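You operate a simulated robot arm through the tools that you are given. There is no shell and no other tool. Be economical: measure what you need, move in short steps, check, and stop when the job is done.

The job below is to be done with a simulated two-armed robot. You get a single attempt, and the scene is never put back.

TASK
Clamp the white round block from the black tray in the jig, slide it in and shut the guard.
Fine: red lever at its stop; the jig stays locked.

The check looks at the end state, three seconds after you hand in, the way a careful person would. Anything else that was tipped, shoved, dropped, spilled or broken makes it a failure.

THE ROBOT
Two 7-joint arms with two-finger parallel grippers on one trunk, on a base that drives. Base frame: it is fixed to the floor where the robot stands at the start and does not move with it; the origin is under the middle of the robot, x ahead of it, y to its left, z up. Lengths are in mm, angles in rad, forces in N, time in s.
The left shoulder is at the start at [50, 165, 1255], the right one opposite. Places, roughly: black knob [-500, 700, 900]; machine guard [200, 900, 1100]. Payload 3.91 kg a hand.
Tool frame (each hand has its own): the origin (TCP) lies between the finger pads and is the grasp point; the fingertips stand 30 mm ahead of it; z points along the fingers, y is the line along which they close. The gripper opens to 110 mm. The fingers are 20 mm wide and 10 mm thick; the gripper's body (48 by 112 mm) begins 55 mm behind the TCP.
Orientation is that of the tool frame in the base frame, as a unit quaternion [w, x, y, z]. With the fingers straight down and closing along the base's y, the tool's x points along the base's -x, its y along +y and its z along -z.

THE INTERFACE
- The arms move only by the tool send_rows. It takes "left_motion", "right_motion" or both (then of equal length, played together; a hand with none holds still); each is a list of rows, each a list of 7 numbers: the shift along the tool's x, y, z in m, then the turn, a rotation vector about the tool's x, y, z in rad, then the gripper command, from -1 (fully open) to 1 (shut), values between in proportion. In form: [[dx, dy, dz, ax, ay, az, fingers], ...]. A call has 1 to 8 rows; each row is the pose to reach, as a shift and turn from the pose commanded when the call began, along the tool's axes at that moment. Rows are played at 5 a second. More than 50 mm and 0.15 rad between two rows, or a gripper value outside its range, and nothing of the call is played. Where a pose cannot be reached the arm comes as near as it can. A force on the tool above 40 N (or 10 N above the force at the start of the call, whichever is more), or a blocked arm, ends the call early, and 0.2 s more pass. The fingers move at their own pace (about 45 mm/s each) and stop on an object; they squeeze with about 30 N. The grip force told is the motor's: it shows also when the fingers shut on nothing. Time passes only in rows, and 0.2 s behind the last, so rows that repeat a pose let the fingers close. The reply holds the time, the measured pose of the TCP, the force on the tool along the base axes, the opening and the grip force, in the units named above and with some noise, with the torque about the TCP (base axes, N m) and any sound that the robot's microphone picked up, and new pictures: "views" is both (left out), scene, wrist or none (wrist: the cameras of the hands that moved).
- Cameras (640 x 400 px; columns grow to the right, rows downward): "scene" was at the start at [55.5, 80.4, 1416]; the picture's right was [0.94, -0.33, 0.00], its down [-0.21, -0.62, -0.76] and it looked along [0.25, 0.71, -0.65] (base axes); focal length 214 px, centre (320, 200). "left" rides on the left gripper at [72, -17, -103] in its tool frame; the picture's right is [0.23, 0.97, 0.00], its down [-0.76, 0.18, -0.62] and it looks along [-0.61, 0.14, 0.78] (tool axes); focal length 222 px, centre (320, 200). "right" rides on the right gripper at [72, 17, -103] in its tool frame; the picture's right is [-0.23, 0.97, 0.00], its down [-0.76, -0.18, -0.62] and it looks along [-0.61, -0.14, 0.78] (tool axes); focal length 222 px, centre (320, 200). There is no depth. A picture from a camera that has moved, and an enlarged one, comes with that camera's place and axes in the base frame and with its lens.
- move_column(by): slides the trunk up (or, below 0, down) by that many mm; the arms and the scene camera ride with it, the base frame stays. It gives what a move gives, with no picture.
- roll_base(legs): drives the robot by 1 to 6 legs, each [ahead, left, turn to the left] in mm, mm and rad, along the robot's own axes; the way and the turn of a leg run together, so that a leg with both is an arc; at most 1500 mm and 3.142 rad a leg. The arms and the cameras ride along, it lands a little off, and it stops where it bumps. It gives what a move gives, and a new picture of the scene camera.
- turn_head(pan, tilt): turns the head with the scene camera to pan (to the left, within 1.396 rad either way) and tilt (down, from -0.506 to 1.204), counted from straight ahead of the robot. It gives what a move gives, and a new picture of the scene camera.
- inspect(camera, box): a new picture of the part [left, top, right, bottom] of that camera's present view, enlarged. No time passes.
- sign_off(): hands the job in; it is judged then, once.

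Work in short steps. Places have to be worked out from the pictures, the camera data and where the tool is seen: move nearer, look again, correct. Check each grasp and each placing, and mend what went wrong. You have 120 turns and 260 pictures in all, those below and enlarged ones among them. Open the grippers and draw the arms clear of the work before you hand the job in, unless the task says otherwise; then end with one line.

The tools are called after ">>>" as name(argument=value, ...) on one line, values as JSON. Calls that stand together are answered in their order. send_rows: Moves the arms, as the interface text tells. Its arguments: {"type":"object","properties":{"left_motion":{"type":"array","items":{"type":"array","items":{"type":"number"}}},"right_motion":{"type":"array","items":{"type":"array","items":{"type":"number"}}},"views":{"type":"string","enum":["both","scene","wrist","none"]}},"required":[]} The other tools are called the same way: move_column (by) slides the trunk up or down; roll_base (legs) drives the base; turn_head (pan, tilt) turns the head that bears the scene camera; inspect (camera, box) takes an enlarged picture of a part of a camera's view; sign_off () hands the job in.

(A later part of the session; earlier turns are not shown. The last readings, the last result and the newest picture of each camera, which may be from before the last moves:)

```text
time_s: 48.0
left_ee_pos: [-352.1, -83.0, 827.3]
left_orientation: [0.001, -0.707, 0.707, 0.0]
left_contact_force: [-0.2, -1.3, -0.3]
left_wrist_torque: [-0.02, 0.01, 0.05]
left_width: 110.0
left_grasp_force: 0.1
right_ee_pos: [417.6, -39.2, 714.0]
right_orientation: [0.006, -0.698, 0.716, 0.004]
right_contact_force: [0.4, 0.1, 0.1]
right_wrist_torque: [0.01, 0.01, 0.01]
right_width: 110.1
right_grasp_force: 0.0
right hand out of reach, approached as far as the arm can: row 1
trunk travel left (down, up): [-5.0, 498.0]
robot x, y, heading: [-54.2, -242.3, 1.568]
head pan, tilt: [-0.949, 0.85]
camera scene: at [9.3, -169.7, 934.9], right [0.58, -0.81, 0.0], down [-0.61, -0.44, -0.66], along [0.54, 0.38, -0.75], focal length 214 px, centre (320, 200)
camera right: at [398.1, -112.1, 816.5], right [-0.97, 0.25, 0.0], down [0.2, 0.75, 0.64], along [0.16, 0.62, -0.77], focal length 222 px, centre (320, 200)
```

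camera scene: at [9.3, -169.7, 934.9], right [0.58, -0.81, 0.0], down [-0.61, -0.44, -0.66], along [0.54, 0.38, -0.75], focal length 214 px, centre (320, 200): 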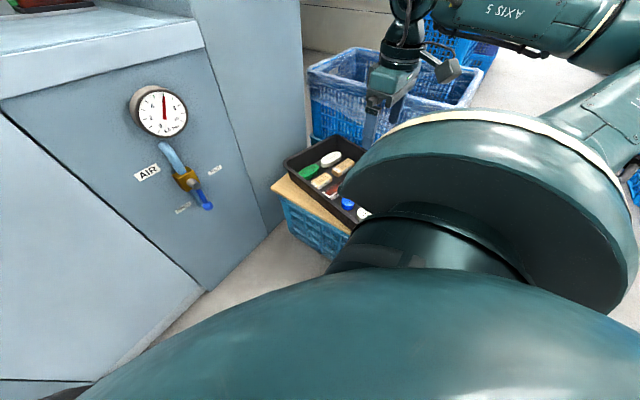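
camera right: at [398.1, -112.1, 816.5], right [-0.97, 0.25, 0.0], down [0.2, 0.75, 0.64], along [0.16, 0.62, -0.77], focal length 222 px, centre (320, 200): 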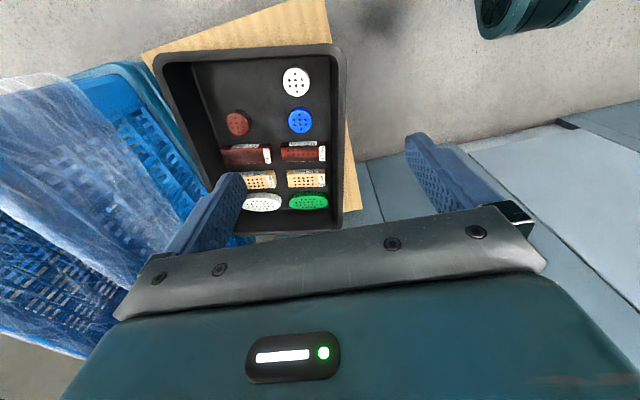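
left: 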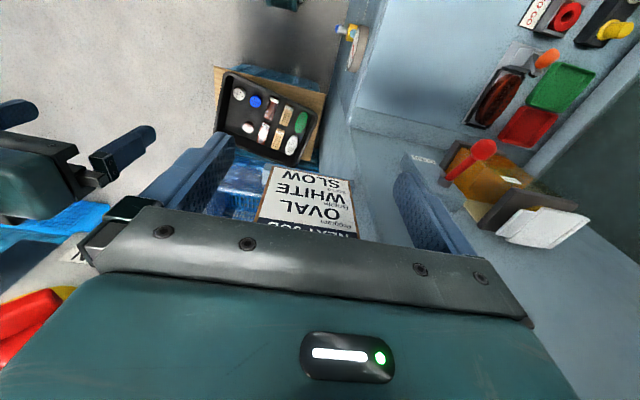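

Block at ≈[472,-31]. Move above and down to z≈450, opening to 85 mm.

>>> send_rows(right_motion=[[-0.005, -0.027, 0.02, 0, 0, 0, -0.55], [-0.009, -0.053, 0.05, 0, 0, 0, -0.55], [-0.009, -0.053, 0.1, 0, 0, 0, -0.55], [-0.009, -0.053, 0.15, 0, 0, 0, -0.55], [-0.009, -0.053, 0.2, 0, 0, 0, -0.55], [-0.009, -0.053, 0.25, 0, 0, 0, -0.55]], views="wrist")

```text
time_s: 49.4
left_ee_pos: [-351.8, -81.9, 827.6]
left_orientation: [-0.001, 0.707, -0.707, -0.001]
left_contact_force: [1.3, 0.1, 0.2]
left_wrist_torque: [0.0, 0.0, 0.0]
left_width: 110.0
left_grasp_force: 0.1
right_ee_pos: [470.9, -23.7, 468.6]
right_orientation: [0.015, -0.697, 0.717, 0.014]
right_contact_force: [0.5, -6.3, -6.0]
right_wrist_torque: [0.55, -0.01, 0.01]
right_width: 85.0
right_grasp_force: 0.0
right hand out of reach, approached as far as the arm can: row 2, 3, 4, 5
trunk travel left (down, up): [-5.0, 498.0]
robot x, y, heading: [-54.6, -246.3, 1.574]
head pan, tilt: [-0.949, 0.85]
camera right: at [451.6, -98.8, 571.6], right [-0.97, 0.25, 0.01], down [0.2, 0.73, 0.65], along [0.16, 0.63, -0.76], focal length 222 px, centre (320, 200)
```

right: 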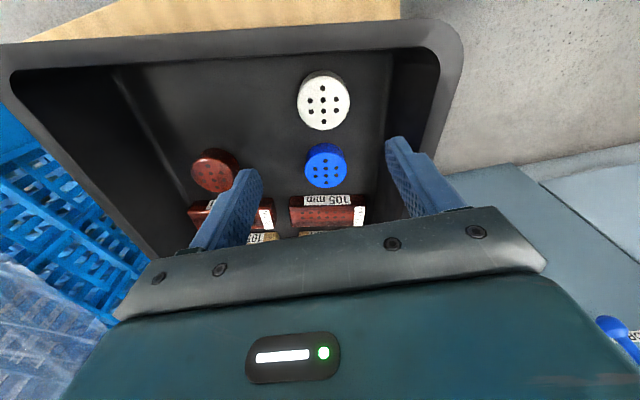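

The hand reads some 6 N; check by holding still and correcting slightly toward [466,-29].

>>> send_rows(right_motion=[[0.005, 0.005, 0, 0, 0, 0, -0.55], [0.005, 0.005, 0, 0, 0, 0, -0.55]], views="both")

```text
time_s: 50.0
left_ee_pos: [-351.8, -83.3, 826.6]
left_orientation: [0.001, -0.707, 0.708, 0.0]
left_contact_force: [-0.5, 0.6, -0.6]
left_wrist_torque: [-0.03, -0.04, 0.01]
left_width: 110.1
left_grasp_force: 0.0
right_ee_pos: [464.6, -35.4, 465.9]
right_orientation: [0.007, -0.698, 0.716, 0.004]
right_contact_force: [0.7, 0.5, 0.0]
right_wrist_torque: [-0.04, -0.01, -0.02]
right_width: 85.4
right_grasp_force: 0.0
trunk travel left (down, up): [-5.0, 498.0]
robot x, y, heading: [-50.6, -245.1, 1.569]
head pan, tilt: [-0.949, 0.85]
camera scene: at [9.3, -169.7, 934.9], right [0.58, -0.81, 0.0], down [-0.61, -0.44, -0.66], along [0.54, 0.38, -0.75], focal length 214 px, centre (320, 200)
camera right: at [446.8, -108.5, 569.1], right [-0.97, 0.25, 0.0], down [0.2, 0.75, 0.64], along [0.16, 0.62, -0.77], focal length 222 px, centre (320, 200)
```

scene: 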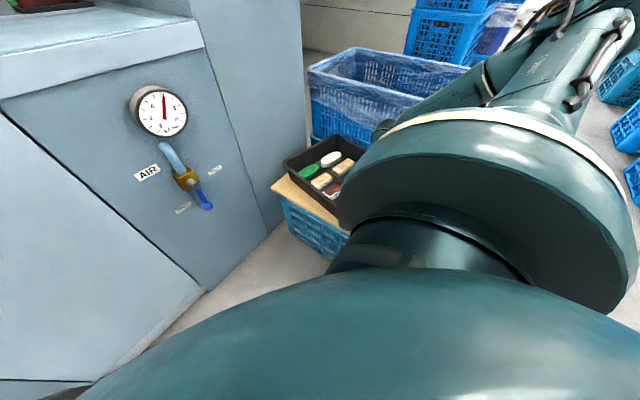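
right: 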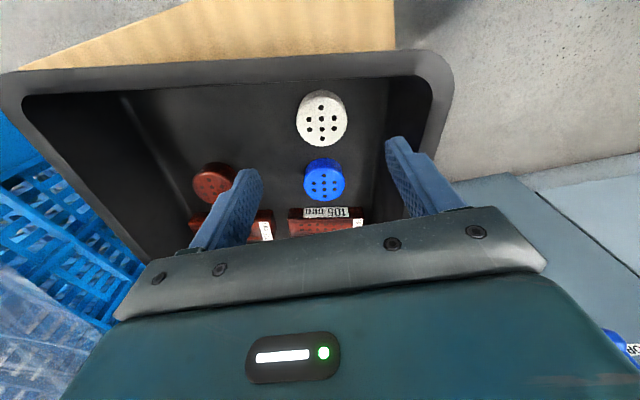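

Settled with zero force. Block now estimated at [464,-29]. Descend to TCP z≈380 and look.

>>> send_rows(right_motion=[[-0.006, 0, 0.03, 0, 0, 0, -0.55], [-0.006, 0, 0.06, 0, 0, 0, -0.55], [-0.006, 0, 0.086, 0, 0, 0, -0.55], [-0.006, 0, 0.086, 0, 0, 0, -0.55]], views="wrist")

```text
time_s: 51.0
left_ee_pos: [-353.0, -82.7, 827.3]
left_orientation: [0.001, -0.707, 0.707, 0.0]
left_contact_force: [0.4, -0.2, 0.3]
left_wrist_torque: [-0.01, 0.01, 0.02]
left_width: 110.1
left_grasp_force: 0.1
right_ee_pos: [465.2, -27.6, 377.9]
right_orientation: [0.006, -0.698, 0.716, 0.005]
right_contact_force: [0.4, 0.0, 0.9]
right_wrist_torque: [0.01, -0.03, 0.02]
right_width: 85.4
right_grasp_force: 0.1
trunk travel left (down, up): [-5.0, 498.0]
robot x, y, heading: [-52.9, -247.6, 1.57]
head pan, tilt: [-0.949, 0.85]
camera right: at [445.8, -100.4, 481.9], right [-0.97, 0.25, 0.0], down [0.2, 0.75, 0.64], along [0.16, 0.62, -0.77], focal length 222 px, centre (320, 200)
```

right: 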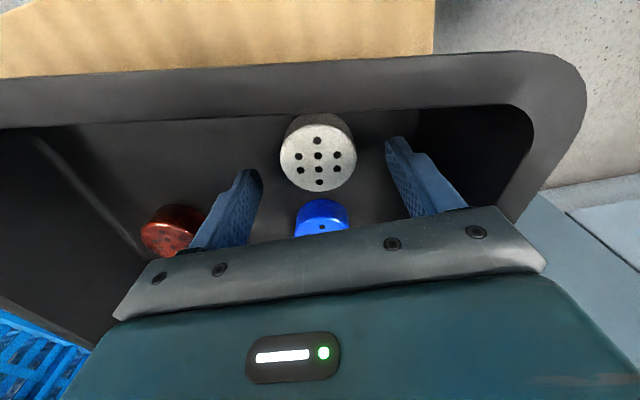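

Triangulating gives the block's top at z≈364, centre ≈[463,-38], Ø≈46. Shift -10 mm in y, then close at this height.

>>> send_rows(right_motion=[[0.01, 0.002, 0.0, 0, 0, 0, -0.55], [0.01, 0.002, 0.002, 0, 0, 0, -0.55], [0.01, 0.002, 0.002, 0, 0, 0, -0.55]], views="wrist")

```text
time_s: 51.8
left_ee_pos: [-351.7, -83.2, 826.9]
left_orientation: [0.001, -0.707, 0.707, -0.001]
left_contact_force: [0.4, -0.1, 0.0]
left_wrist_torque: [-0.02, -0.01, -0.01]
left_width: 110.1
left_grasp_force: 0.1
right_ee_pos: [463.1, -37.2, 376.5]
right_orientation: [0.006, -0.698, 0.716, 0.005]
right_contact_force: [-0.3, 0.6, -0.4]
right_wrist_torque: [0.03, -0.01, 0.01]
right_width: 85.4
right_grasp_force: 0.1
trunk travel left (down, up): [-5.0, 498.0]
robot x, y, heading: [-50.4, -247.6, 1.57]
head pan, tilt: [-0.949, 0.85]
camera right: at [444.2, -110.4, 479.1], right [-0.97, 0.25, 0.0], down [0.2, 0.75, 0.64], along [0.16, 0.61, -0.77], focal length 222 px, centre (320, 200)
```

right: 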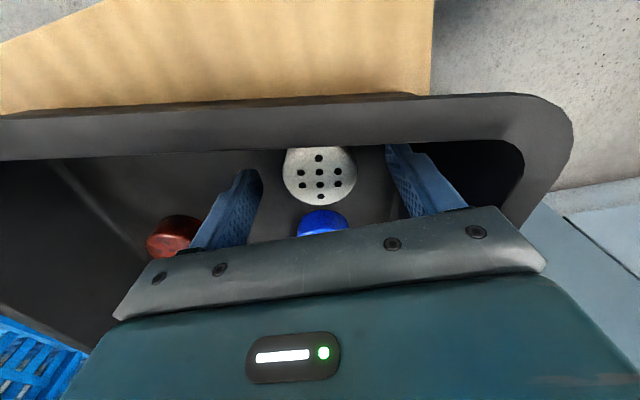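

Projection of the point between the tips matches the block's image centre. Close.

>>> send_rows(right_motion=[[0, 0, 0, 0, 0, 0, 1], [0, 0, 0, 0, 0, 0, 1], [0, 0, 0, 0, 0, 0, 1], [0, 0, 0, 0, 0, 0, 1], [0, 0, 0, 0, 0, 0, 1]], views="wrist")

```text
time_s: 53.0
left_ee_pos: [-351.6, -81.9, 827.8]
left_orientation: [0.001, -0.707, 0.708, 0.0]
left_contact_force: [-0.3, 0.0, -0.2]
left_wrist_torque: [-0.01, 0.03, 0.03]
left_width: 109.9
left_grasp_force: 0.0
right_ee_pos: [464.1, -37.1, 375.1]
right_orientation: [0.006, -0.698, 0.716, 0.005]
right_contact_force: [0.1, -0.2, 0.5]
right_wrist_torque: [-0.01, -0.02, 0.02]
right_width: 48.5
right_grasp_force: 30.2
trunk travel left (down, up): [-5.0, 498.0]
robot x, y, heading: [-53.2, -243.8, 1.566]
head pan, tilt: [-0.949, 0.85]
camera right: at [444.2, -110.3, 479.2], right [-0.97, 0.25, 0.0], down [0.2, 0.75, 0.64], along [0.16, 0.61, -0.77], focal length 222 px, centre (320, 200)
```

right: 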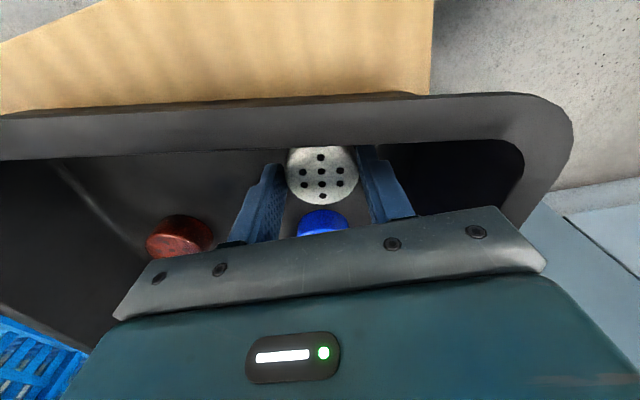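

Gripped (48.5 mm, 30 N). Lift straight up with the trunk, then verify.

>>> move_column(by=200)

>>> inspect(camera="right", box=[0, 0, 640, 400])

```text
time_s: 55.2
left_ee_pos: [-351.8, -83.2, 1027.7]
left_orientation: [0.0, -0.707, 0.708, -0.001]
left_contact_force: [-1.3, 1.0, -0.5]
left_wrist_torque: [-0.02, 0.03, 0.01]
left_width: 109.8
left_grasp_force: 0.1
right_ee_pos: [463.8, -36.4, 575.2]
right_orientation: [0.006, -0.698, 0.716, 0.005]
right_contact_force: [-0.9, 0.5, 0.2]
right_wrist_torque: [0.0, 0.05, 0.02]
right_width: 0.0
right_grasp_force: 30.0
trunk travel left (down, up): [-205.0, 298.0]
robot x, y, heading: [-53.8, -246.1, 1.577]
head pan, tilt: [-0.949, 0.85]
```

```text
1.00 times, centred on (320, 200) of right (not enlarged: the box is as wide or as high as the picture)
camera zoom: at [444.2, -110.3, 679.1], right [-0.97, 0.25, 0.0], down [0.2, 0.75, 0.64], along [0.16, 0.61, -0.77], focal length 222 px, centre (320, 200)
```

zoom: 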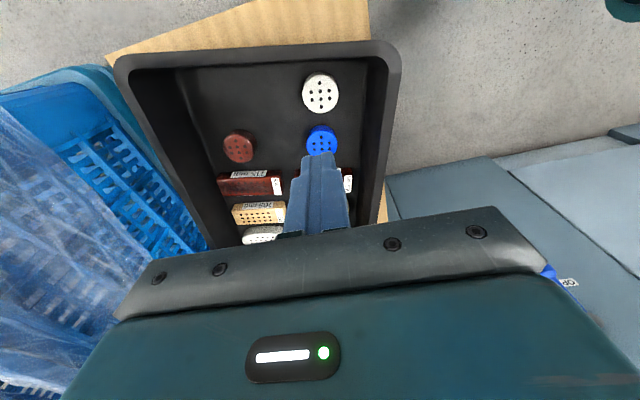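

It slipped — grip was too shallow; the block is still in place. Open, go back down and grip deeper.

>>> send_rows(right_motion=[[0, 0, 0, 0, 0, 0, -0.5], [0, 0, 0, 0, 0, 0, -0.5], [0, 0, 0, 0, 0, 0, -0.5], [0, 0, 0, 0, 0, 0, -0.5], [0, 0, 0, 0, 0, 0, -0.5]], views="none")

>>> move_column(by=-195)

>>> send_rows(right_motion=[[0, 0, 0.006, 0, 0, 0, -0.5], [0, 0, 0.011, 0, 0, 0, -0.5], [0, 0, 0.016, 0, 0, 0, -0.5], [0, 0, 0.02, 0, 0, 0, -0.5]], views="wrist")

```text
time_s: 56.4
left_ee_pos: [-350.7, -82.8, 1027.3]
left_orientation: [0.0, -0.707, 0.707, -0.001]
left_contact_force: [0.9, -0.2, 0.7]
left_wrist_torque: [-0.01, -0.03, -0.02]
left_width: 110.4
left_grasp_force: 0.1
right_ee_pos: [463.4, -36.3, 576.6]
right_orientation: [0.005, -0.698, 0.716, 0.004]
right_contact_force: [-0.2, -0.3, 0.1]
right_wrist_torque: [0.01, 0.0, 0.0]
right_width: 82.5
right_grasp_force: 0.1
trunk travel left (down, up): [-205.0, 298.0]
robot x, y, heading: [-52.5, -246.5, 1.571]
head pan, tilt: [-0.949, 0.85]
```

```text
time_s: 58.5
left_ee_pos: [-352.0, -82.9, 831.6]
left_orientation: [0.001, -0.707, 0.707, 0.0]
left_contact_force: [0.5, 0.7, -0.2]
left_wrist_torque: [-0.01, -0.02, 0.01]
left_width: 110.1
left_grasp_force: 0.1
right_ee_pos: [463.2, -37.3, 381.1]
right_orientation: [0.006, -0.697, 0.717, 0.005]
right_contact_force: [-0.2, 0.6, -0.6]
right_wrist_torque: [0.01, 0.02, 0.02]
right_width: 82.5
right_grasp_force: 0.1
trunk travel left (down, up): [-10.0, 493.0]
robot x, y, heading: [-53.0, -244.2, 1.569]
head pan, tilt: [-0.949, 0.85]
```

```text
time_s: 59.5
left_ee_pos: [-352.8, -82.8, 831.5]
left_orientation: [0.0, -0.707, 0.707, -0.002]
left_contact_force: [0.4, 0.2, -0.3]
left_wrist_torque: [0.02, 0.0, 0.02]
left_width: 110.2
left_grasp_force: 0.1
right_ee_pos: [464.4, -37.1, 360.0]
right_orientation: [0.006, -0.698, 0.716, 0.004]
right_contact_force: [0.3, 0.2, -0.1]
right_wrist_torque: [-0.03, 0.03, 0.03]
right_width: 82.3
right_grasp_force: 0.0
trunk travel left (down, up): [-10.0, 493.0]
robot x, y, heading: [-52.6, -246.4, 1.573]
head pan, tilt: [-0.949, 0.85]
camera right: at [444.5, -110.5, 464.0], right [-0.97, 0.25, 0.0], down [0.2, 0.75, 0.64], along [0.16, 0.62, -0.77], focal length 222 px, centre (320, 200)
```

right: 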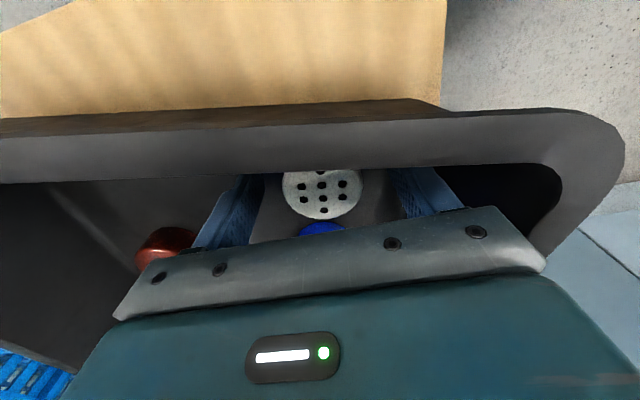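

No floor contact yet with tips ~27 mm below the block's top. Nudge +3 mm y and close.

>>> send_rows(right_motion=[[-0.003, 0, 0, 0, 0, 0, -0.3], [-0.003, 0, 0, 0, 0, 0, 1], [-0.003, 0, 0, 0, 0, 0, 1], [-0.003, 0, 0, 0, 0, 0, 1], [-0.003, 0, 0, 0, 0, 0, 1], [-0.003, 0, 0, 0, 0, 0, 1]], views="none")

>>> move_column(by=60)

>>> inspect(camera="right", box=[0, 0, 640, 400])

```text
time_s: 60.9
left_ee_pos: [-351.7, -83.6, 833.0]
left_orientation: [0.0, -0.707, 0.707, -0.001]
left_contact_force: [-0.1, 0.9, 0.0]
left_wrist_torque: [0.0, -0.04, -0.04]
left_width: 110.1
left_grasp_force: 0.0
right_ee_pos: [463.4, -34.7, 362.3]
right_orientation: [0.006, -0.697, 0.717, 0.005]
right_contact_force: [-0.2, -0.1, -0.4]
right_wrist_torque: [-0.01, 0.02, -0.01]
right_width: 48.4
right_grasp_force: 30.2
trunk travel left (down, up): [-10.0, 493.0]
robot x, y, heading: [-52.9, -246.0, 1.567]
head pan, tilt: [-0.949, 0.85]
```

```text
time_s: 61.9
left_ee_pos: [-352.8, -84.3, 892.4]
left_orientation: [0.0, 0.707, -0.707, 0.0]
left_contact_force: [-0.2, 0.1, 0.2]
left_wrist_torque: [-0.01, 0.0, 0.0]
left_width: 109.8
left_grasp_force: 0.1
right_ee_pos: [463.1, -34.3, 420.2]
right_orientation: [0.006, -0.698, 0.717, 0.005]
right_contact_force: [0.2, 0.8, -1.0]
right_wrist_torque: [-0.02, -0.01, 0.02]
right_width: 48.3
right_grasp_force: 29.6
trunk travel left (down, up): [-70.0, 433.0]
robot x, y, heading: [-55.5, -243.9, 1.569]
head pan, tilt: [-0.949, 0.85]
```

```text
1.00 times, centred on (320, 200) of right (not enlarged: the box is as wide or as high as the picture)
camera zoom: at [444.5, -107.7, 524.1], right [-0.97, 0.25, 0.0], down [0.2, 0.75, 0.64], along [0.16, 0.61, -0.77], focal length 222 px, centre (320, 200)
```

zoom: 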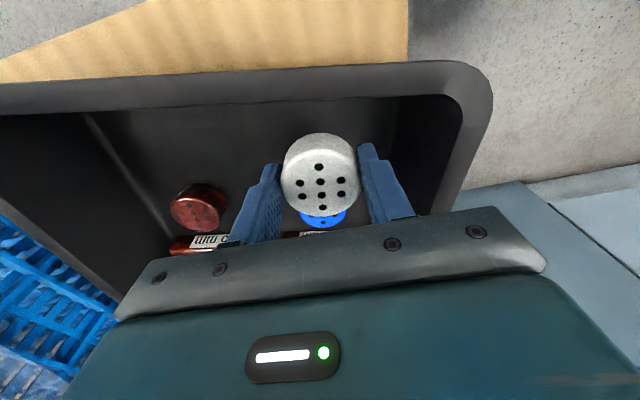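

Held. Raise the trunk and inspect the block; then bring the hand in.

>>> move_column(by=330)

>>> send_rows(right_motion=[[0, 0.03, -0.04, 0, 0, 0, 1], [0, 0.06, -0.08, 0, 0, 0, 1], [0, 0.09, -0.12, 0, 0, 0, 1], [0, 0.12, -0.16, 0, 0, 0, 1], [0, 0.15, -0.2, 0, 0, 0, 1], [0, 0.18, -0.24, 0, 0, 0, 1], [0, 0.21, -0.28, 0, 0, 0, 1], [0, 0.24, -0.32, 0, 0, 0, 1]], views="both")

```text
time_s: 65.2
left_ee_pos: [-352.8, -81.8, 1221.8]
left_orientation: [0.0, 0.707, -0.707, 0.001]
left_contact_force: [-0.1, -0.4, 0.4]
left_wrist_torque: [0.0, 0.0, -0.02]
left_width: 110.4
left_grasp_force: 0.0
right_ee_pos: [464.6, -33.8, 750.9]
right_orientation: [0.006, -0.698, 0.716, 0.005]
right_contact_force: [-0.4, 0.2, -0.1]
right_wrist_torque: [0.04, -0.01, -0.03]
right_width: 48.3
right_grasp_force: 29.8
trunk travel left (down, up): [-400.0, 103.0]
robot x, y, heading: [-48.0, -245.4, 1.569]
head pan, tilt: [-0.949, 0.85]
```

```text
time_s: 67.0
left_ee_pos: [-352.9, -82.7, 1221.4]
left_orientation: [-0.001, 0.707, -0.707, 0.001]
left_contact_force: [0.3, 0.2, -0.2]
left_wrist_torque: [0.04, 0.01, -0.02]
left_width: 109.9
left_grasp_force: 0.1
right_ee_pos: [232.0, 4.5, 1090.1]
right_orientation: [0.006, -0.697, 0.717, 0.004]
right_contact_force: [-0.8, -0.1, -0.7]
right_wrist_torque: [-0.01, -0.02, -0.01]
right_width: 48.7
right_grasp_force: 29.7
right hand out of reach, approached as far as the arm can: row 5, 6, 7, 8
trunk travel left (down, up): [-400.0, 103.0]
robot x, y, heading: [-50.9, -246.6, 1.57]
head pan, tilt: [-0.949, 0.85]
camera scene: at [8.1, -170.0, 1329.9], right [0.58, -0.81, 0.0], down [-0.61, -0.44, -0.66], along [0.54, 0.38, -0.75], focal length 214 px, centre (320, 200)
camera right: at [213.4, -69.8, 1194.0], right [-0.97, 0.25, 0.0], down [0.2, 0.75, 0.63], along [0.16, 0.61, -0.77], focal length 222 px, centre (320, 200)
```

scene: 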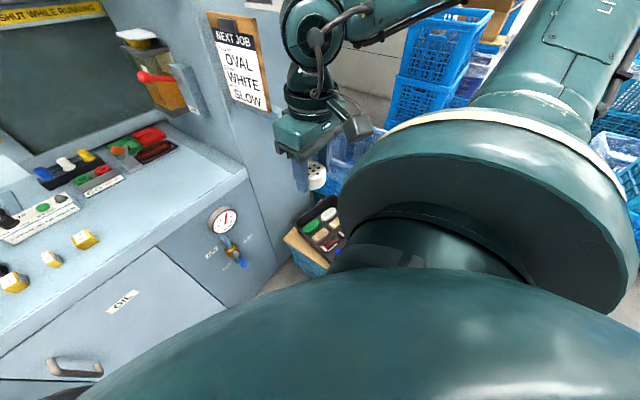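
right: 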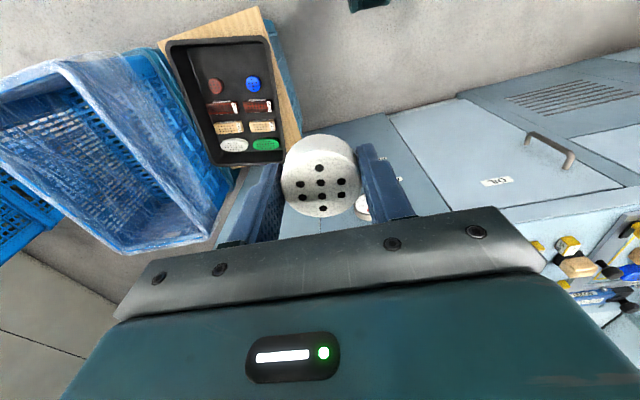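

Block carried securely. Drive left 250 and ahead 240 to the bench, then look at the jig.

>>> roll_base(legs=[[0, 250, 0], [240, 0, 0]])

>>> turn_head(pan=0.0, tilt=0.75)

>>> inspect(camera="scene", box=[220, 140, 420, 265])

```text
time_s: 71.1
left_ee_pos: [-600.7, 154.6, 1222.5]
left_orientation: [0.0, 0.709, -0.705, 0.001]
left_contact_force: [-0.6, 0.1, 0.4]
left_wrist_torque: [-0.02, -0.01, 0.04]
left_width: 110.0
left_grasp_force: 0.0
right_ee_pos: [-16.6, 242.5, 1089.4]
right_orientation: [0.006, -0.7, 0.714, 0.004]
right_contact_force: [-0.5, 0.3, -1.6]
right_wrist_torque: [-0.04, -0.03, 0.0]
right_width: 48.3
right_grasp_force: 30.0
trunk travel left (down, up): [-400.0, 103.0]
robot x, y, heading: [-302.5, -9.4, 1.577]
head pan, tilt: [-0.949, 0.85]
camera scene: at [-239.9, 69.3, 1329.8], right [0.59, -0.81, 0.0], down [-0.61, -0.44, -0.66], along [0.53, 0.39, -0.75], focal length 214 px, centre (320, 200)
```

scene: 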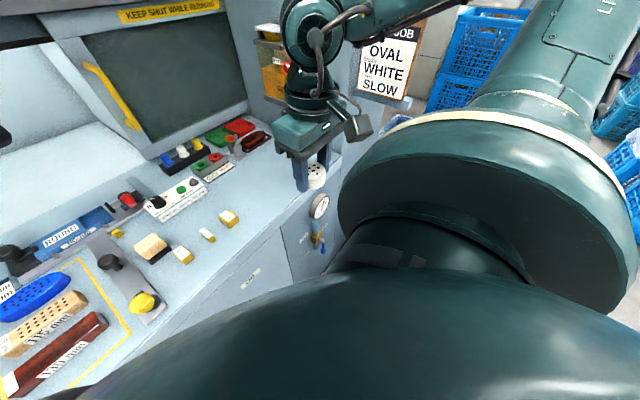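

```text
time_s: 72.3
left_ee_pos: [-600.3, 152.7, 1222.6]
left_orientation: [-0.001, 0.709, -0.705, 0.001]
left_contact_force: [0.4, 0.6, 0.1]
left_wrist_torque: [-0.02, -0.02, 0.0]
left_width: 109.8
left_grasp_force: 0.1
right_ee_pos: [-16.8, 243.4, 1090.4]
right_orientation: [0.006, -0.7, 0.714, 0.004]
right_contact_force: [1.0, -0.8, -0.6]
right_wrist_torque: [0.02, -0.02, -0.04]
right_width: 48.5
right_grasp_force: 30.4
trunk travel left (down, up): [-400.0, 103.0]
robot x, y, heading: [-303.2, -7.3, 1.578]
head pan, tilt: [0.0, 0.75]
camera scene: at [-303.5, 105.7, 1337.9], right [1.0, 0.0, 0.0], down [0.0, -0.68, -0.73], along [0.0, 0.73, -0.68], focal length 214 px, centre (320, 200)
```

scene: 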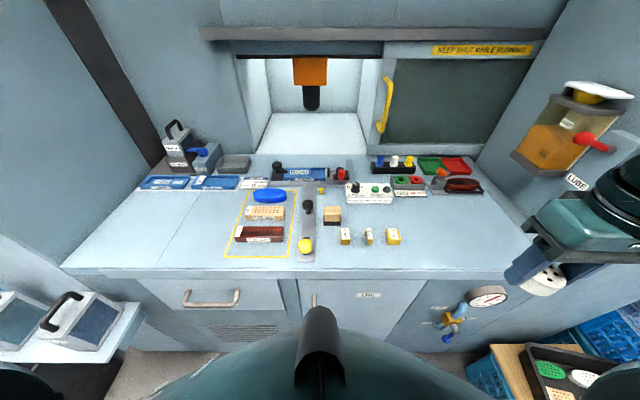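

```text
3.20 times, centred on (320, 202) of scene
camera zoom: at [-303.5, 105.7, 1337.9], right [1.0, 0.0, 0.0], down [0.0, -0.68, -0.73], along [0.0, 0.73, -0.68], focal length 686 px, centre (320, 192)
```

zoom: 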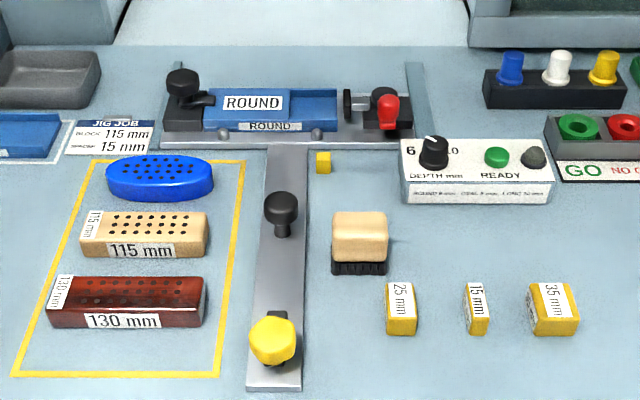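

I need a closer look at the jig; bring the left hand (empty) over the bench in front of the jig to use its camera.

>>> send_rows(left_motion=[[-0.04, -0.026, 0, 0, 0, 0, -1], [-0.08, -0.052, 0, 0, 0, 0, -1], [-0.12, -0.078, 0.01, 0, 0, 0, -1], [-0.16, -0.104, 0.02, 0, 0, 0, -1], [-0.2, -0.13, 0.03, 0, 0, 0, -1], [-0.24, -0.156, 0.04, 0, 0, 0, -1], [-0.27, -0.19, 0.05, 0, 0, 0, -1], [-0.3, -0.22, 0.06, 0, 0, 0, -1]], views="wrist")

```text
time_s: 74.1
left_ee_pos: [-426.2, 429.2, 1160.6]
left_orientation: [-0.002, 0.71, -0.705, 0.001]
left_contact_force: [0.2, 0.1, 0.2]
left_wrist_torque: [0.03, 0.02, -0.01]
left_width: 110.3
left_grasp_force: 0.1
left hand out of reach, approached as far as the arm can: row 7, 8
right_ee_pos: [-16.8, 243.7, 1089.9]
right_orientation: [0.006, -0.699, 0.715, 0.004]
right_contact_force: [-0.5, -0.4, -0.1]
right_wrist_torque: [0.01, 0.01, -0.04]
right_width: 48.5
right_grasp_force: 29.7
trunk travel left (down, up): [-400.0, 103.0]
robot x, y, heading: [-297.9, -9.4, 1.573]
head pan, tilt: [0.0, 0.75]
camera left: at [-408.5, 356.9, 1263.4], right [-0.97, -0.23, 0.0], down [-0.19, 0.76, 0.62], along [-0.14, 0.61, -0.78], focal length 222 px, centre (320, 200)
```

left: 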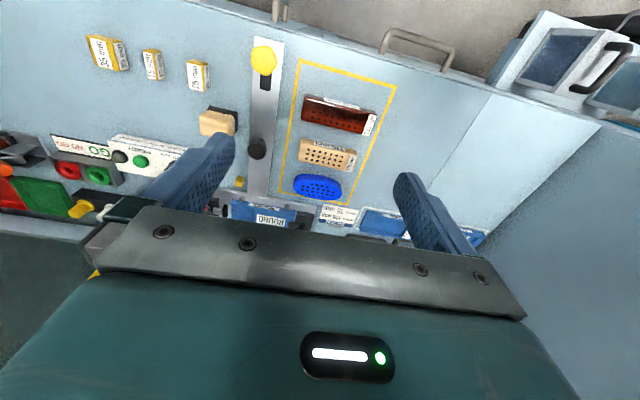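

The jig lies just behind the gripper's view. Try driving closer to the bench by 80 mm to gain reach.

>>> roll_base(legs=[[80, 0, 0]])

>>> inspect(camera="left", box=[160, 160, 420, 260])

```text
time_s: 75.2
left_ee_pos: [-427.0, 509.2, 1160.0]
left_orientation: [-0.003, 0.709, -0.705, 0.001]
left_contact_force: [0.4, 0.3, 0.8]
left_wrist_torque: [-0.02, -0.02, 0.03]
left_width: 110.1
left_grasp_force: 0.1
right_ee_pos: [-16.2, 322.8, 1089.7]
right_orientation: [0.006, -0.699, 0.715, 0.005]
right_contact_force: [-1.0, 1.0, 0.0]
right_wrist_torque: [-0.06, 0.01, 0.05]
right_width: 48.3
right_grasp_force: 29.9
trunk travel left (down, up): [-400.0, 103.0]
robot x, y, heading: [-301.7, 72.7, 1.578]
head pan, tilt: [0.0, 0.75]
camera scene: at [-304.0, 185.8, 1337.8], right [1.0, 0.01, 0.0], down [0.0, -0.68, -0.73], along [0.0, 0.73, -0.68], focal length 214 px, centre (320, 200)
```

scene: 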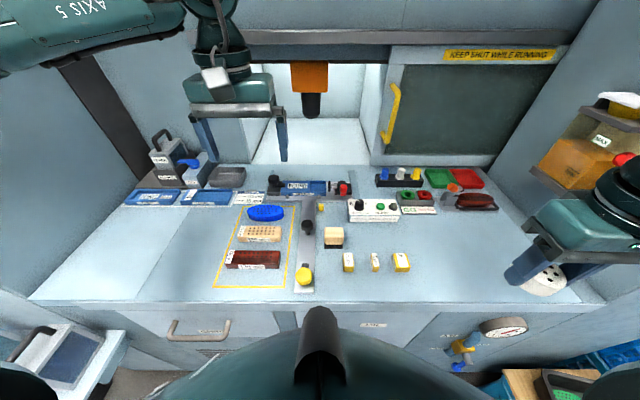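

```text
2.46 times, centred on (290, 210) of left
camera zoom: at [-409.1, 436.3, 1263.2], right [-0.97, -0.23, 0.0], down [-0.18, 0.76, 0.62], along [-0.14, 0.61, -0.78], focal length 547 px, centre (394, 175)
```

zoom: 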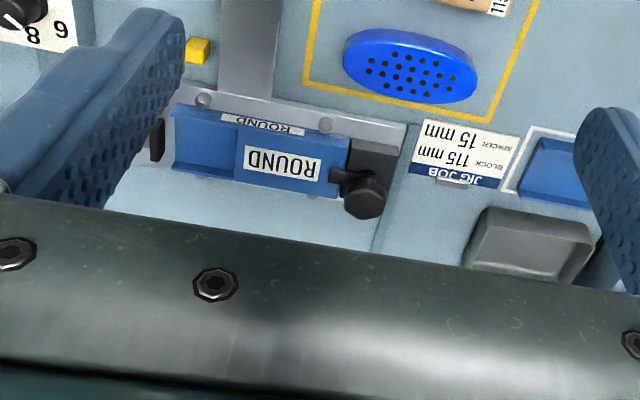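

No bump at y≈73. The ROUND insert appears to have a low seat on its right side next to the clamp pad. Zoom with the scene camera.

>>> inspect(camera="scene", box=[250, 160, 370, 235])

>>> inspect(camera="left", box=[200, 180, 360, 260])

```text
5.33 times, centred on (310, 198) of scene
camera zoom: at [-304.0, 185.8, 1337.8], right [1.0, 0.01, 0.0], down [0.0, -0.68, -0.73], along [0.0, 0.73, -0.68], focal length 1144 px, centre (373, 213)
```

zoom: 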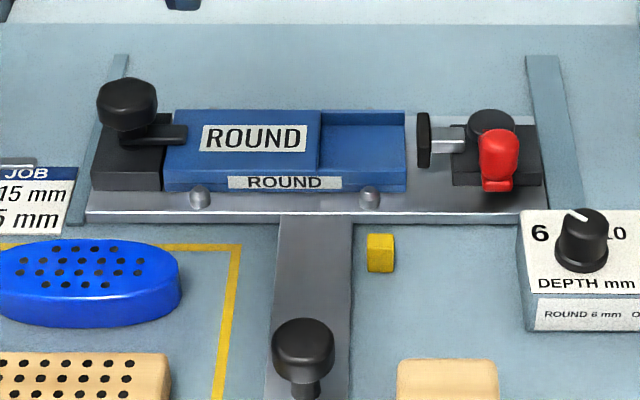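

```text
4.00 times, centred on (280, 220) of left
camera zoom: at [-409.1, 436.3, 1263.2], right [-0.97, -0.23, 0.0], down [-0.18, 0.76, 0.62], along [-0.14, 0.61, -0.78], focal length 888 px, centre (480, 120)
```

zoom: 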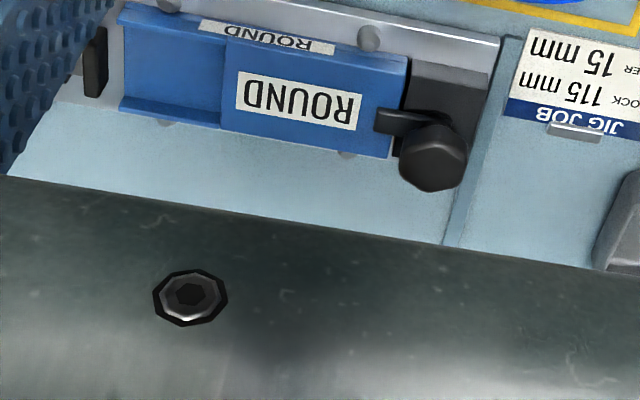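

Clear now: seat on the insert's right, channel open to the clamp pad; black latch at left locks the insert. I'll grip along y (hand turned 90°) to avoid the pad. Retract the left arm and start rotating the right hand, in free space.

>>> send_rows(left_motion=[[0.04, 0.02, 0, 0, 0, 0, -1], [0.08, 0.04, 0, 0, 0, 0, -1], [0.12, 0.06, 0, 0, 0, 0, -1], [0.16, 0.08, 0, 0, 0, 0, -1], [0.2, 0.1, 0, 0, 0, 0, -1], [0.24, 0.12, 0, 0, 0, 0, -1], [0.28, 0.14, -0.02, 0, 0, 0, -1], [0.32, 0.15, -0.04, 0, 0, 0, -1]], right_motion=[[0, 0, 0, 0, 0, -0.14, 1], [0, 0, 0, 0, 0, -0.28, 1], [0, 0, 0, 0, 0, -0.42, 1], [0, 0, 0, 0, 0, -0.56, 1], [0, 0, 0, 0, 0, -0.7, 1], [0, 0, 0, 0, 0, -0.84, 1], [0, 0, 0, 0, 0, -0.98, 1], [0, 0, 0, 0, 0, -1.12, 1]], views="scene")

```text
time_s: 76.9
left_ee_pos: [-569.7, 219.8, 1194.9]
left_orientation: [-0.012, 0.718, -0.696, -0.006]
left_contact_force: [-0.1, 0.7, -0.2]
left_wrist_torque: [0.01, -0.07, 0.07]
left_width: 109.9
left_grasp_force: 0.1
left hand out of reach, approached as far as the arm can: row 6, 7, 8
right_ee_pos: [-23.0, 324.8, 1096.2]
right_orientation: [-0.017, 0.953, -0.303, 0.002]
right_contact_force: [-0.3, -0.1, -0.2]
right_wrist_torque: [0.02, -0.05, 0.01]
right_width: 48.1
right_grasp_force: 29.6
right hand out of reach, approached as far as the arm can: row 7, 8
trunk travel left (down, up): [-400.0, 103.0]
robot x, y, heading: [-304.4, 73.7, 1.577]
head pan, tilt: [0.0, 0.75]
stopped in row 8 (left hand): the force on the tool passed its limit at 88 N (the readings are from after the stop); the commanded pose is now the measured one
camera scene: at [-304.2, 184.8, 1337.9], right [1.0, 0.01, 0.0], down [0.0, -0.68, -0.73], along [0.0, 0.73, -0.68], focal length 214 px, centre (320, 200)
```

scene: 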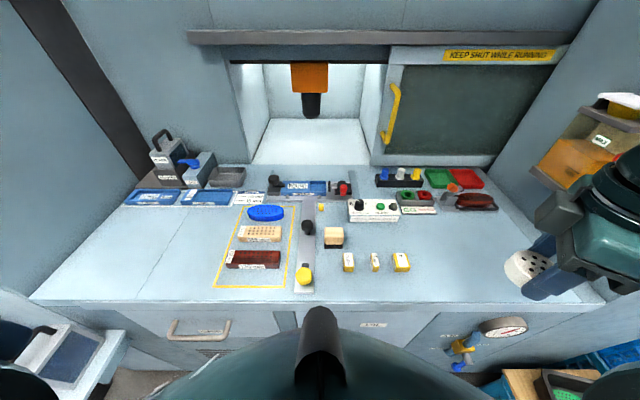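

Left hand touched something (likely its own arm) but is free now. Move the right hand forward/inboard toward the jig while finishing the rotation.

>>> send_rows(right_motion=[[-0.041, -0.014, 0, 0, 0, -0.1, 1], [-0.082, -0.028, 0, 0, 0, -0.2, 1], [-0.123, -0.042, 0, 0, 0, -0.3, 1], [-0.164, -0.056, 0, 0, 0, -0.4, 1], [-0.205, -0.07, 0, 0, 0, -0.5, 1], [-0.205, -0.07, 0, 0, 0, -0.62, 1]], views="both")

```text
time_s: 78.3
left_ee_pos: [-567.4, 219.4, 1194.0]
left_orientation: [-0.013, 0.718, -0.696, -0.008]
left_contact_force: [-1.2, 3.0, -0.7]
left_wrist_torque: [0.06, 0.07, 0.19]
left_width: 109.8
left_grasp_force: 0.0
right_ee_pos: [-217.5, 376.7, 1077.7]
right_orientation: [-0.028, 0.999, -0.024, 0.007]
right_contact_force: [0.8, -0.1, -1.2]
right_wrist_torque: [0.01, 0.01, 0.02]
right_width: 48.4
right_grasp_force: 29.5
right hand out of reach, approached as far as the arm can: row 2, 3, 4, 5, 6
trunk travel left (down, up): [-400.0, 103.0]
robot x, y, heading: [-305.4, 72.0, 1.574]
head pan, tilt: [0.0, 0.75]
camera scene: at [-303.5, 184.8, 1337.9], right [1.0, 0.01, 0.0], down [0.0, -0.68, -0.73], along [0.0, 0.73, -0.68], focal length 214 px, centre (320, 200)
camera right: at [-147.9, 351.4, 1181.5], right [-0.27, -0.96, -0.06], down [-0.76, 0.18, 0.62], along [-0.59, 0.21, -0.78], focal length 222 px, centre (320, 200)
```

scene: 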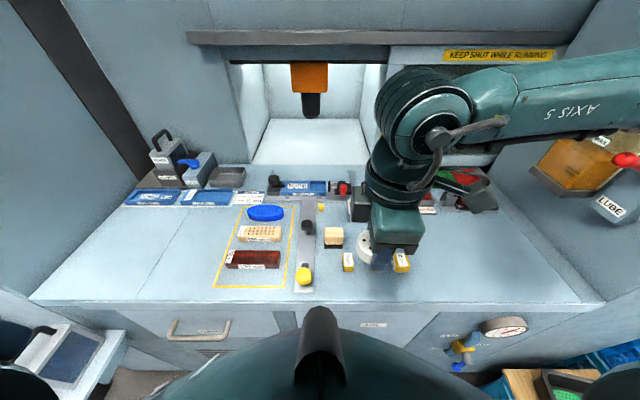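
right: 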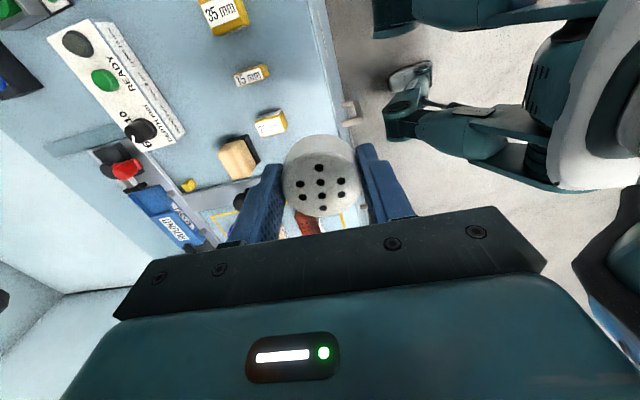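

Orientation is now right (tool x along +x). The robot's legs are visible. Try extending forward toward the jig in +y.

>>> send_rows(right_motion=[[0, -0.045, 0, 0, 0, 0, 1], [0, -0.09, 0, 0, 0, 0, 1], [0, -0.135, 0, 0, 0, 0, 1], [0, -0.18, 0, 0, 0, 0, 1], [0, -0.225, 0, 0, 0, 0, 1]], views="scene")

```text
time_s: 79.5
left_ee_pos: [-569.7, 219.7, 1194.4]
left_orientation: [-0.014, 0.718, -0.696, -0.007]
left_contact_force: [-0.5, 2.3, -0.3]
left_wrist_torque: [0.0, 0.0, 0.18]
left_width: 109.6
left_grasp_force: 0.1
right_ee_pos: [-218.6, 378.3, 1076.8]
right_orientation: [-0.027, 0.999, -0.024, 0.007]
right_contact_force: [0.4, 0.4, -0.1]
right_wrist_torque: [0.0, -0.01, -0.01]
right_width: 48.5
right_grasp_force: 30.1
right hand out of reach, approached as far as the arm can: row 1, 2, 3, 4, 5
trunk travel left (down, up): [-400.0, 103.0]
robot x, y, heading: [-301.9, 72.1, 1.571]
head pan, tilt: [0.0, 0.75]
camera scene: at [-304.0, 184.9, 1337.9], right [1.0, 0.01, 0.0], down [0.0, -0.68, -0.73], along [0.0, 0.73, -0.68], focal length 214 px, centre (320, 200)
```

scene: 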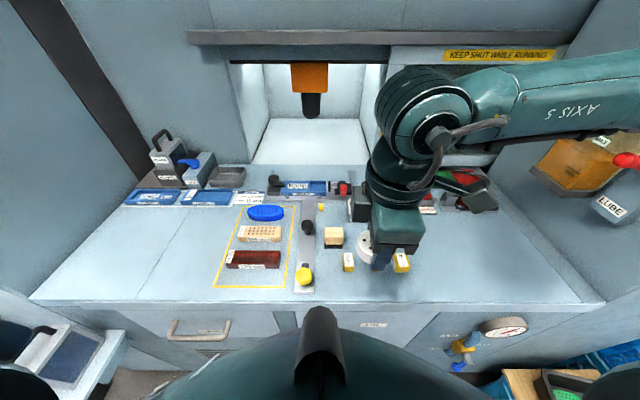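

The arm stalls there; more nearness is needed. Advance the base a further 60 mm gently.

>>> roll_base(legs=[[60, 0, 0]])

>>> inspect(camera="left", box=[0, 0, 640, 400])

```text
time_s: 80.4
left_ee_pos: [-569.6, 229.7, 1193.0]
left_orientation: [-0.013, 0.718, -0.696, -0.007]
left_contact_force: [-0.1, 0.8, -0.8]
left_wrist_torque: [0.02, 0.0, 0.03]
left_width: 109.9
left_grasp_force: 0.1
right_ee_pos: [-217.7, 386.4, 1077.3]
right_orientation: [-0.029, 0.999, -0.025, 0.007]
right_contact_force: [0.7, 0.5, -1.1]
right_wrist_torque: [0.03, 0.0, -0.04]
right_width: 48.3
right_grasp_force: 30.0
trunk travel left (down, up): [-400.0, 103.0]
robot x, y, heading: [-301.0, 83.0, 1.571]
head pan, tilt: [0.0, 0.75]
stopped in leg 1: the robot was blocked; the commanded pose is now the measured one
camera scene: at [-304.2, 194.3, 1338.1], right [1.0, 0.0, 0.0], down [0.0, -0.68, -0.73], along [0.0, 0.73, -0.68], focal length 214 px, centre (320, 200)
```

scene: 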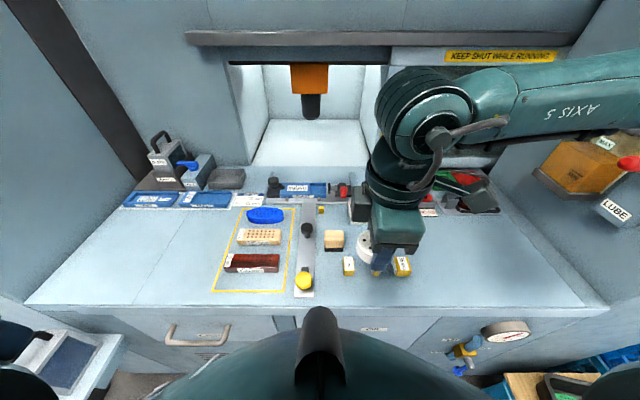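

```text
1.00 times, centred on (320, 200) of left (not enlarged: the box is as wide or as high as the picture)
camera zoom: at [-550.4, 154.1, 1295.2], right [-0.97, -0.26, -0.01], down [-0.21, 0.74, 0.64], along [-0.15, 0.62, -0.77], focal length 222 px, centre (320, 200)
```

zoom: 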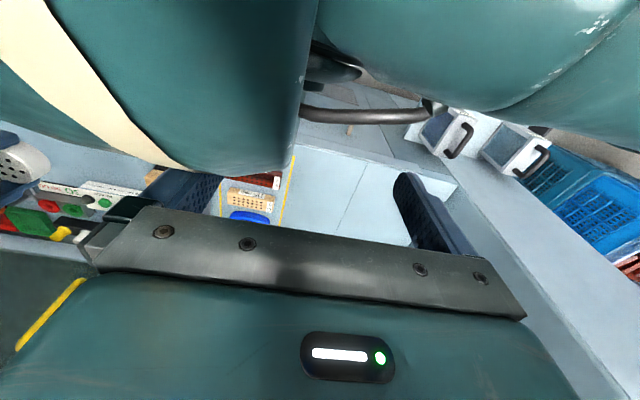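

The base stops at y≈83 and the jig (y≈750) is too far for a frontal vertical reach. Better: stand sideways (heading π) with the right shoulder toward the bench; then the native grip also closes along y as wanted. Back off first.

>>> roll_base(legs=[[-340, 0, 0]])

>>> send_rows(left_motion=[[-0.01, 0, 0, 0, 0, 0, -1], [-0.03, 0, 0, 0, 0, 0, -1], [-0.04, 0, 0, 0, 0, 0, -1], [-0.05, 0, 0, 0, 0, 0, -1], [-0.05, 0, 0, 0, 0, 0, -1], [-0.05, 0, 0, 0, 0, 0, -1], [-0.05, 0, 0, 0, 0, 0, -1], [-0.05, 0, 0, 0, 0, 0, -1]], right_motion=[[0.025, 0, 0, 0, 0, 0.14, 1], [0.05, 0, 0, 0, 0, 0.28, 1], [0.075, 0, 0, 0, 0, 0.42, 1], [0.1, 0, 0, 0, 0, 0.56, 1], [0.125, 0, 0, 0, 0, 0.7, 1], [0.15, 0, 0, 0, 0, 0.84, 1], [0.175, 0, 0, 0, 0, 0.98, 1], [0.2, 0, 0, 0, 0, 1.12, 1]], views="scene")

```text
time_s: 82.7
left_ee_pos: [-567.3, -113.3, 1193.9]
left_orientation: [-0.013, 0.719, -0.695, -0.007]
left_contact_force: [0.0, -0.7, 0.4]
left_wrist_torque: [0.02, 0.0, 0.0]
left_width: 110.0
left_grasp_force: 0.0
right_ee_pos: [-215.9, 45.8, 1077.3]
right_orientation: [-0.028, 0.999, -0.023, 0.006]
right_contact_force: [0.2, -0.4, -0.2]
right_wrist_torque: [-0.03, 0.0, 0.01]
right_width: 48.6
right_grasp_force: 30.0
trunk travel left (down, up): [-400.0, 103.0]
robot x, y, heading: [-298.9, -258.5, 1.578]
head pan, tilt: [0.0, 0.75]
camera scene: at [-302.3, -146.7, 1338.0], right [1.0, 0.01, 0.0], down [0.0, -0.68, -0.73], along [-0.01, 0.73, -0.68], focal length 214 px, centre (320, 200)
```

scene: 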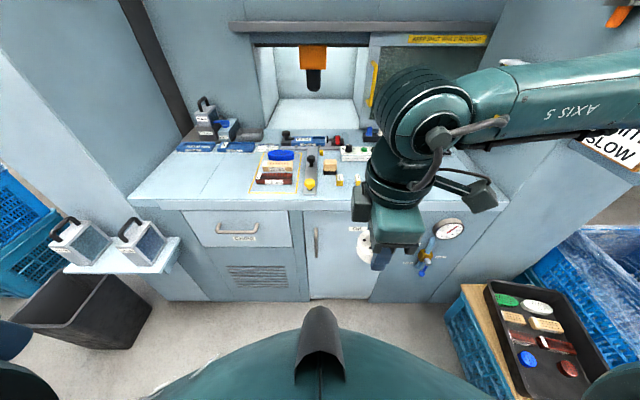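

```text
time_s: 84.5
left_ee_pos: [-569.6, -63.3, 1195.6]
left_orientation: [-0.014, 0.719, -0.695, -0.007]
left_contact_force: [-0.5, -0.3, 0.2]
left_wrist_torque: [0.02, -0.03, -0.01]
left_width: 109.6
left_grasp_force: 0.1
right_ee_pos: [-14.3, 37.6, 1080.4]
right_orientation: [-0.026, 0.834, -0.551, -0.008]
right_contact_force: [-0.7, -0.2, 0.2]
right_wrist_torque: [-0.01, 0.01, 0.02]
right_width: 48.3
right_grasp_force: 29.9
trunk travel left (down, up): [-400.0, 103.0]
robot x, y, heading: [-299.3, -260.6, 1.578]
head pan, tilt: [0.0, 0.75]
camera scene: at [-301.8, -146.3, 1337.9], right [1.0, 0.01, 0.0], down [0.0, -0.68, -0.73], along [-0.01, 0.73, -0.68], focal length 214 px, centre (320, 200)
```

scene: 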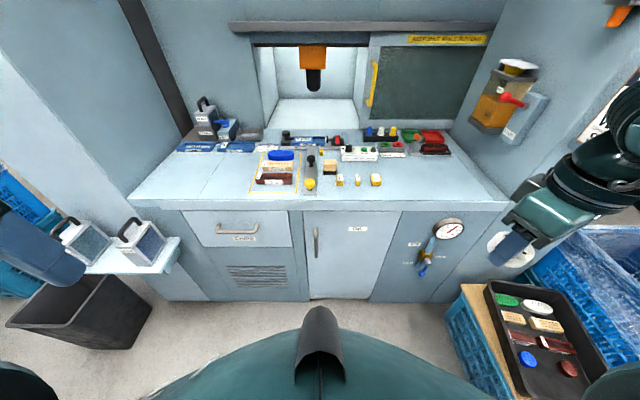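

Finish restoring the right hand's native yaw and turn the robot to heading π.

>>> send_rows(right_motion=[[0, 0, 0, 0, 0, 0.13, 1], [0, 0, 0, 0, 0, 0.26, 1], [0, 0, 0, 0, 0, 0.39, 1]], views="none")

>>> roll_base(legs=[[0, 0, 1.565]])

>>> turn_head(pan=-1.3, tilt=0.7)

```text
time_s: 85.3
left_ee_pos: [-569.1, -62.3, 1195.9]
left_orientation: [-0.013, 0.718, -0.696, -0.007]
left_contact_force: [0.2, 0.7, 0.3]
left_wrist_torque: [-0.02, -0.02, -0.01]
left_width: 110.1
left_grasp_force: 0.0
right_ee_pos: [-16.0, 37.8, 1079.7]
right_orientation: [-0.025, 0.711, -0.703, -0.014]
right_contact_force: [-0.1, 0.0, -1.1]
right_wrist_torque: [0.01, -0.02, 0.02]
right_width: 48.2
right_grasp_force: 30.1
trunk travel left (down, up): [-400.0, 103.0]
robot x, y, heading: [-302.2, -259.6, 1.582]
head pan, tilt: [0.0, 0.75]
```

```text
time_s: 89.5
left_ee_pos: [-496.6, -528.1, 1195.1]
left_orientation: [-0.005, 1.0, 0.013, -0.014]
left_contact_force: [0.4, -0.3, 0.6]
left_wrist_torque: [0.0, 0.01, -0.01]
left_width: 110.2
left_grasp_force: 0.0
right_ee_pos: [-595.9, 26.8, 1080.5]
right_orientation: [-0.008, 1.0, 0.004, -0.027]
right_contact_force: [0.4, 0.1, -0.5]
right_wrist_torque: [-0.01, -0.04, 0.02]
right_width: 48.4
right_grasp_force: 30.2
trunk travel left (down, up): [-400.0, 103.0]
robot x, y, heading: [-298.8, -259.7, -3.14]
head pan, tilt: [0.0, 0.75]
camera scene: at [-413.7, -258.6, 1337.9], right [0.0, 1.0, 0.0], down [0.68, 0.0, -0.73], along [-0.73, 0.0, -0.68], focal length 214 px, centre (320, 200)
```

scene: 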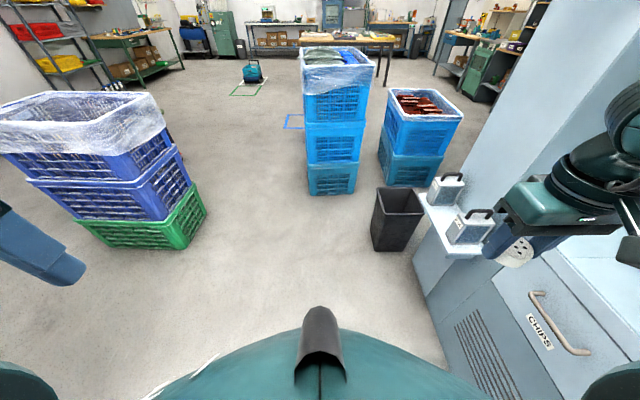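

```text
time_s: 91.0
left_ee_pos: [-497.6, -526.5, 1194.6]
left_orientation: [-0.004, 1.0, 0.013, -0.014]
left_contact_force: [-0.7, 0.1, -0.3]
left_wrist_torque: [0.0, 0.0, 0.0]
left_width: 110.0
left_grasp_force: 0.0
right_ee_pos: [-595.7, 26.5, 1081.3]
right_orientation: [-0.009, 1.0, 0.004, -0.027]
right_contact_force: [-0.1, 0.4, -0.5]
right_wrist_torque: [-0.01, 0.0, -0.03]
right_width: 48.2
right_grasp_force: 29.7
trunk travel left (down, up): [-400.0, 103.0]
robot x, y, heading: [-298.1, -259.7, -3.141]
head pan, tilt: [-1.3, 0.7]
camera scene: at [-353.8, -176.6, 1342.1], right [0.96, 0.27, 0.0], down [0.17, -0.62, -0.76], along [-0.21, 0.74, -0.64], focal length 214 px, centre (320, 200)
```

scene: 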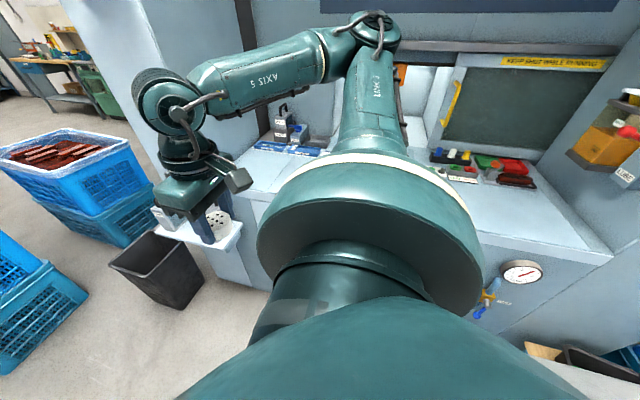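

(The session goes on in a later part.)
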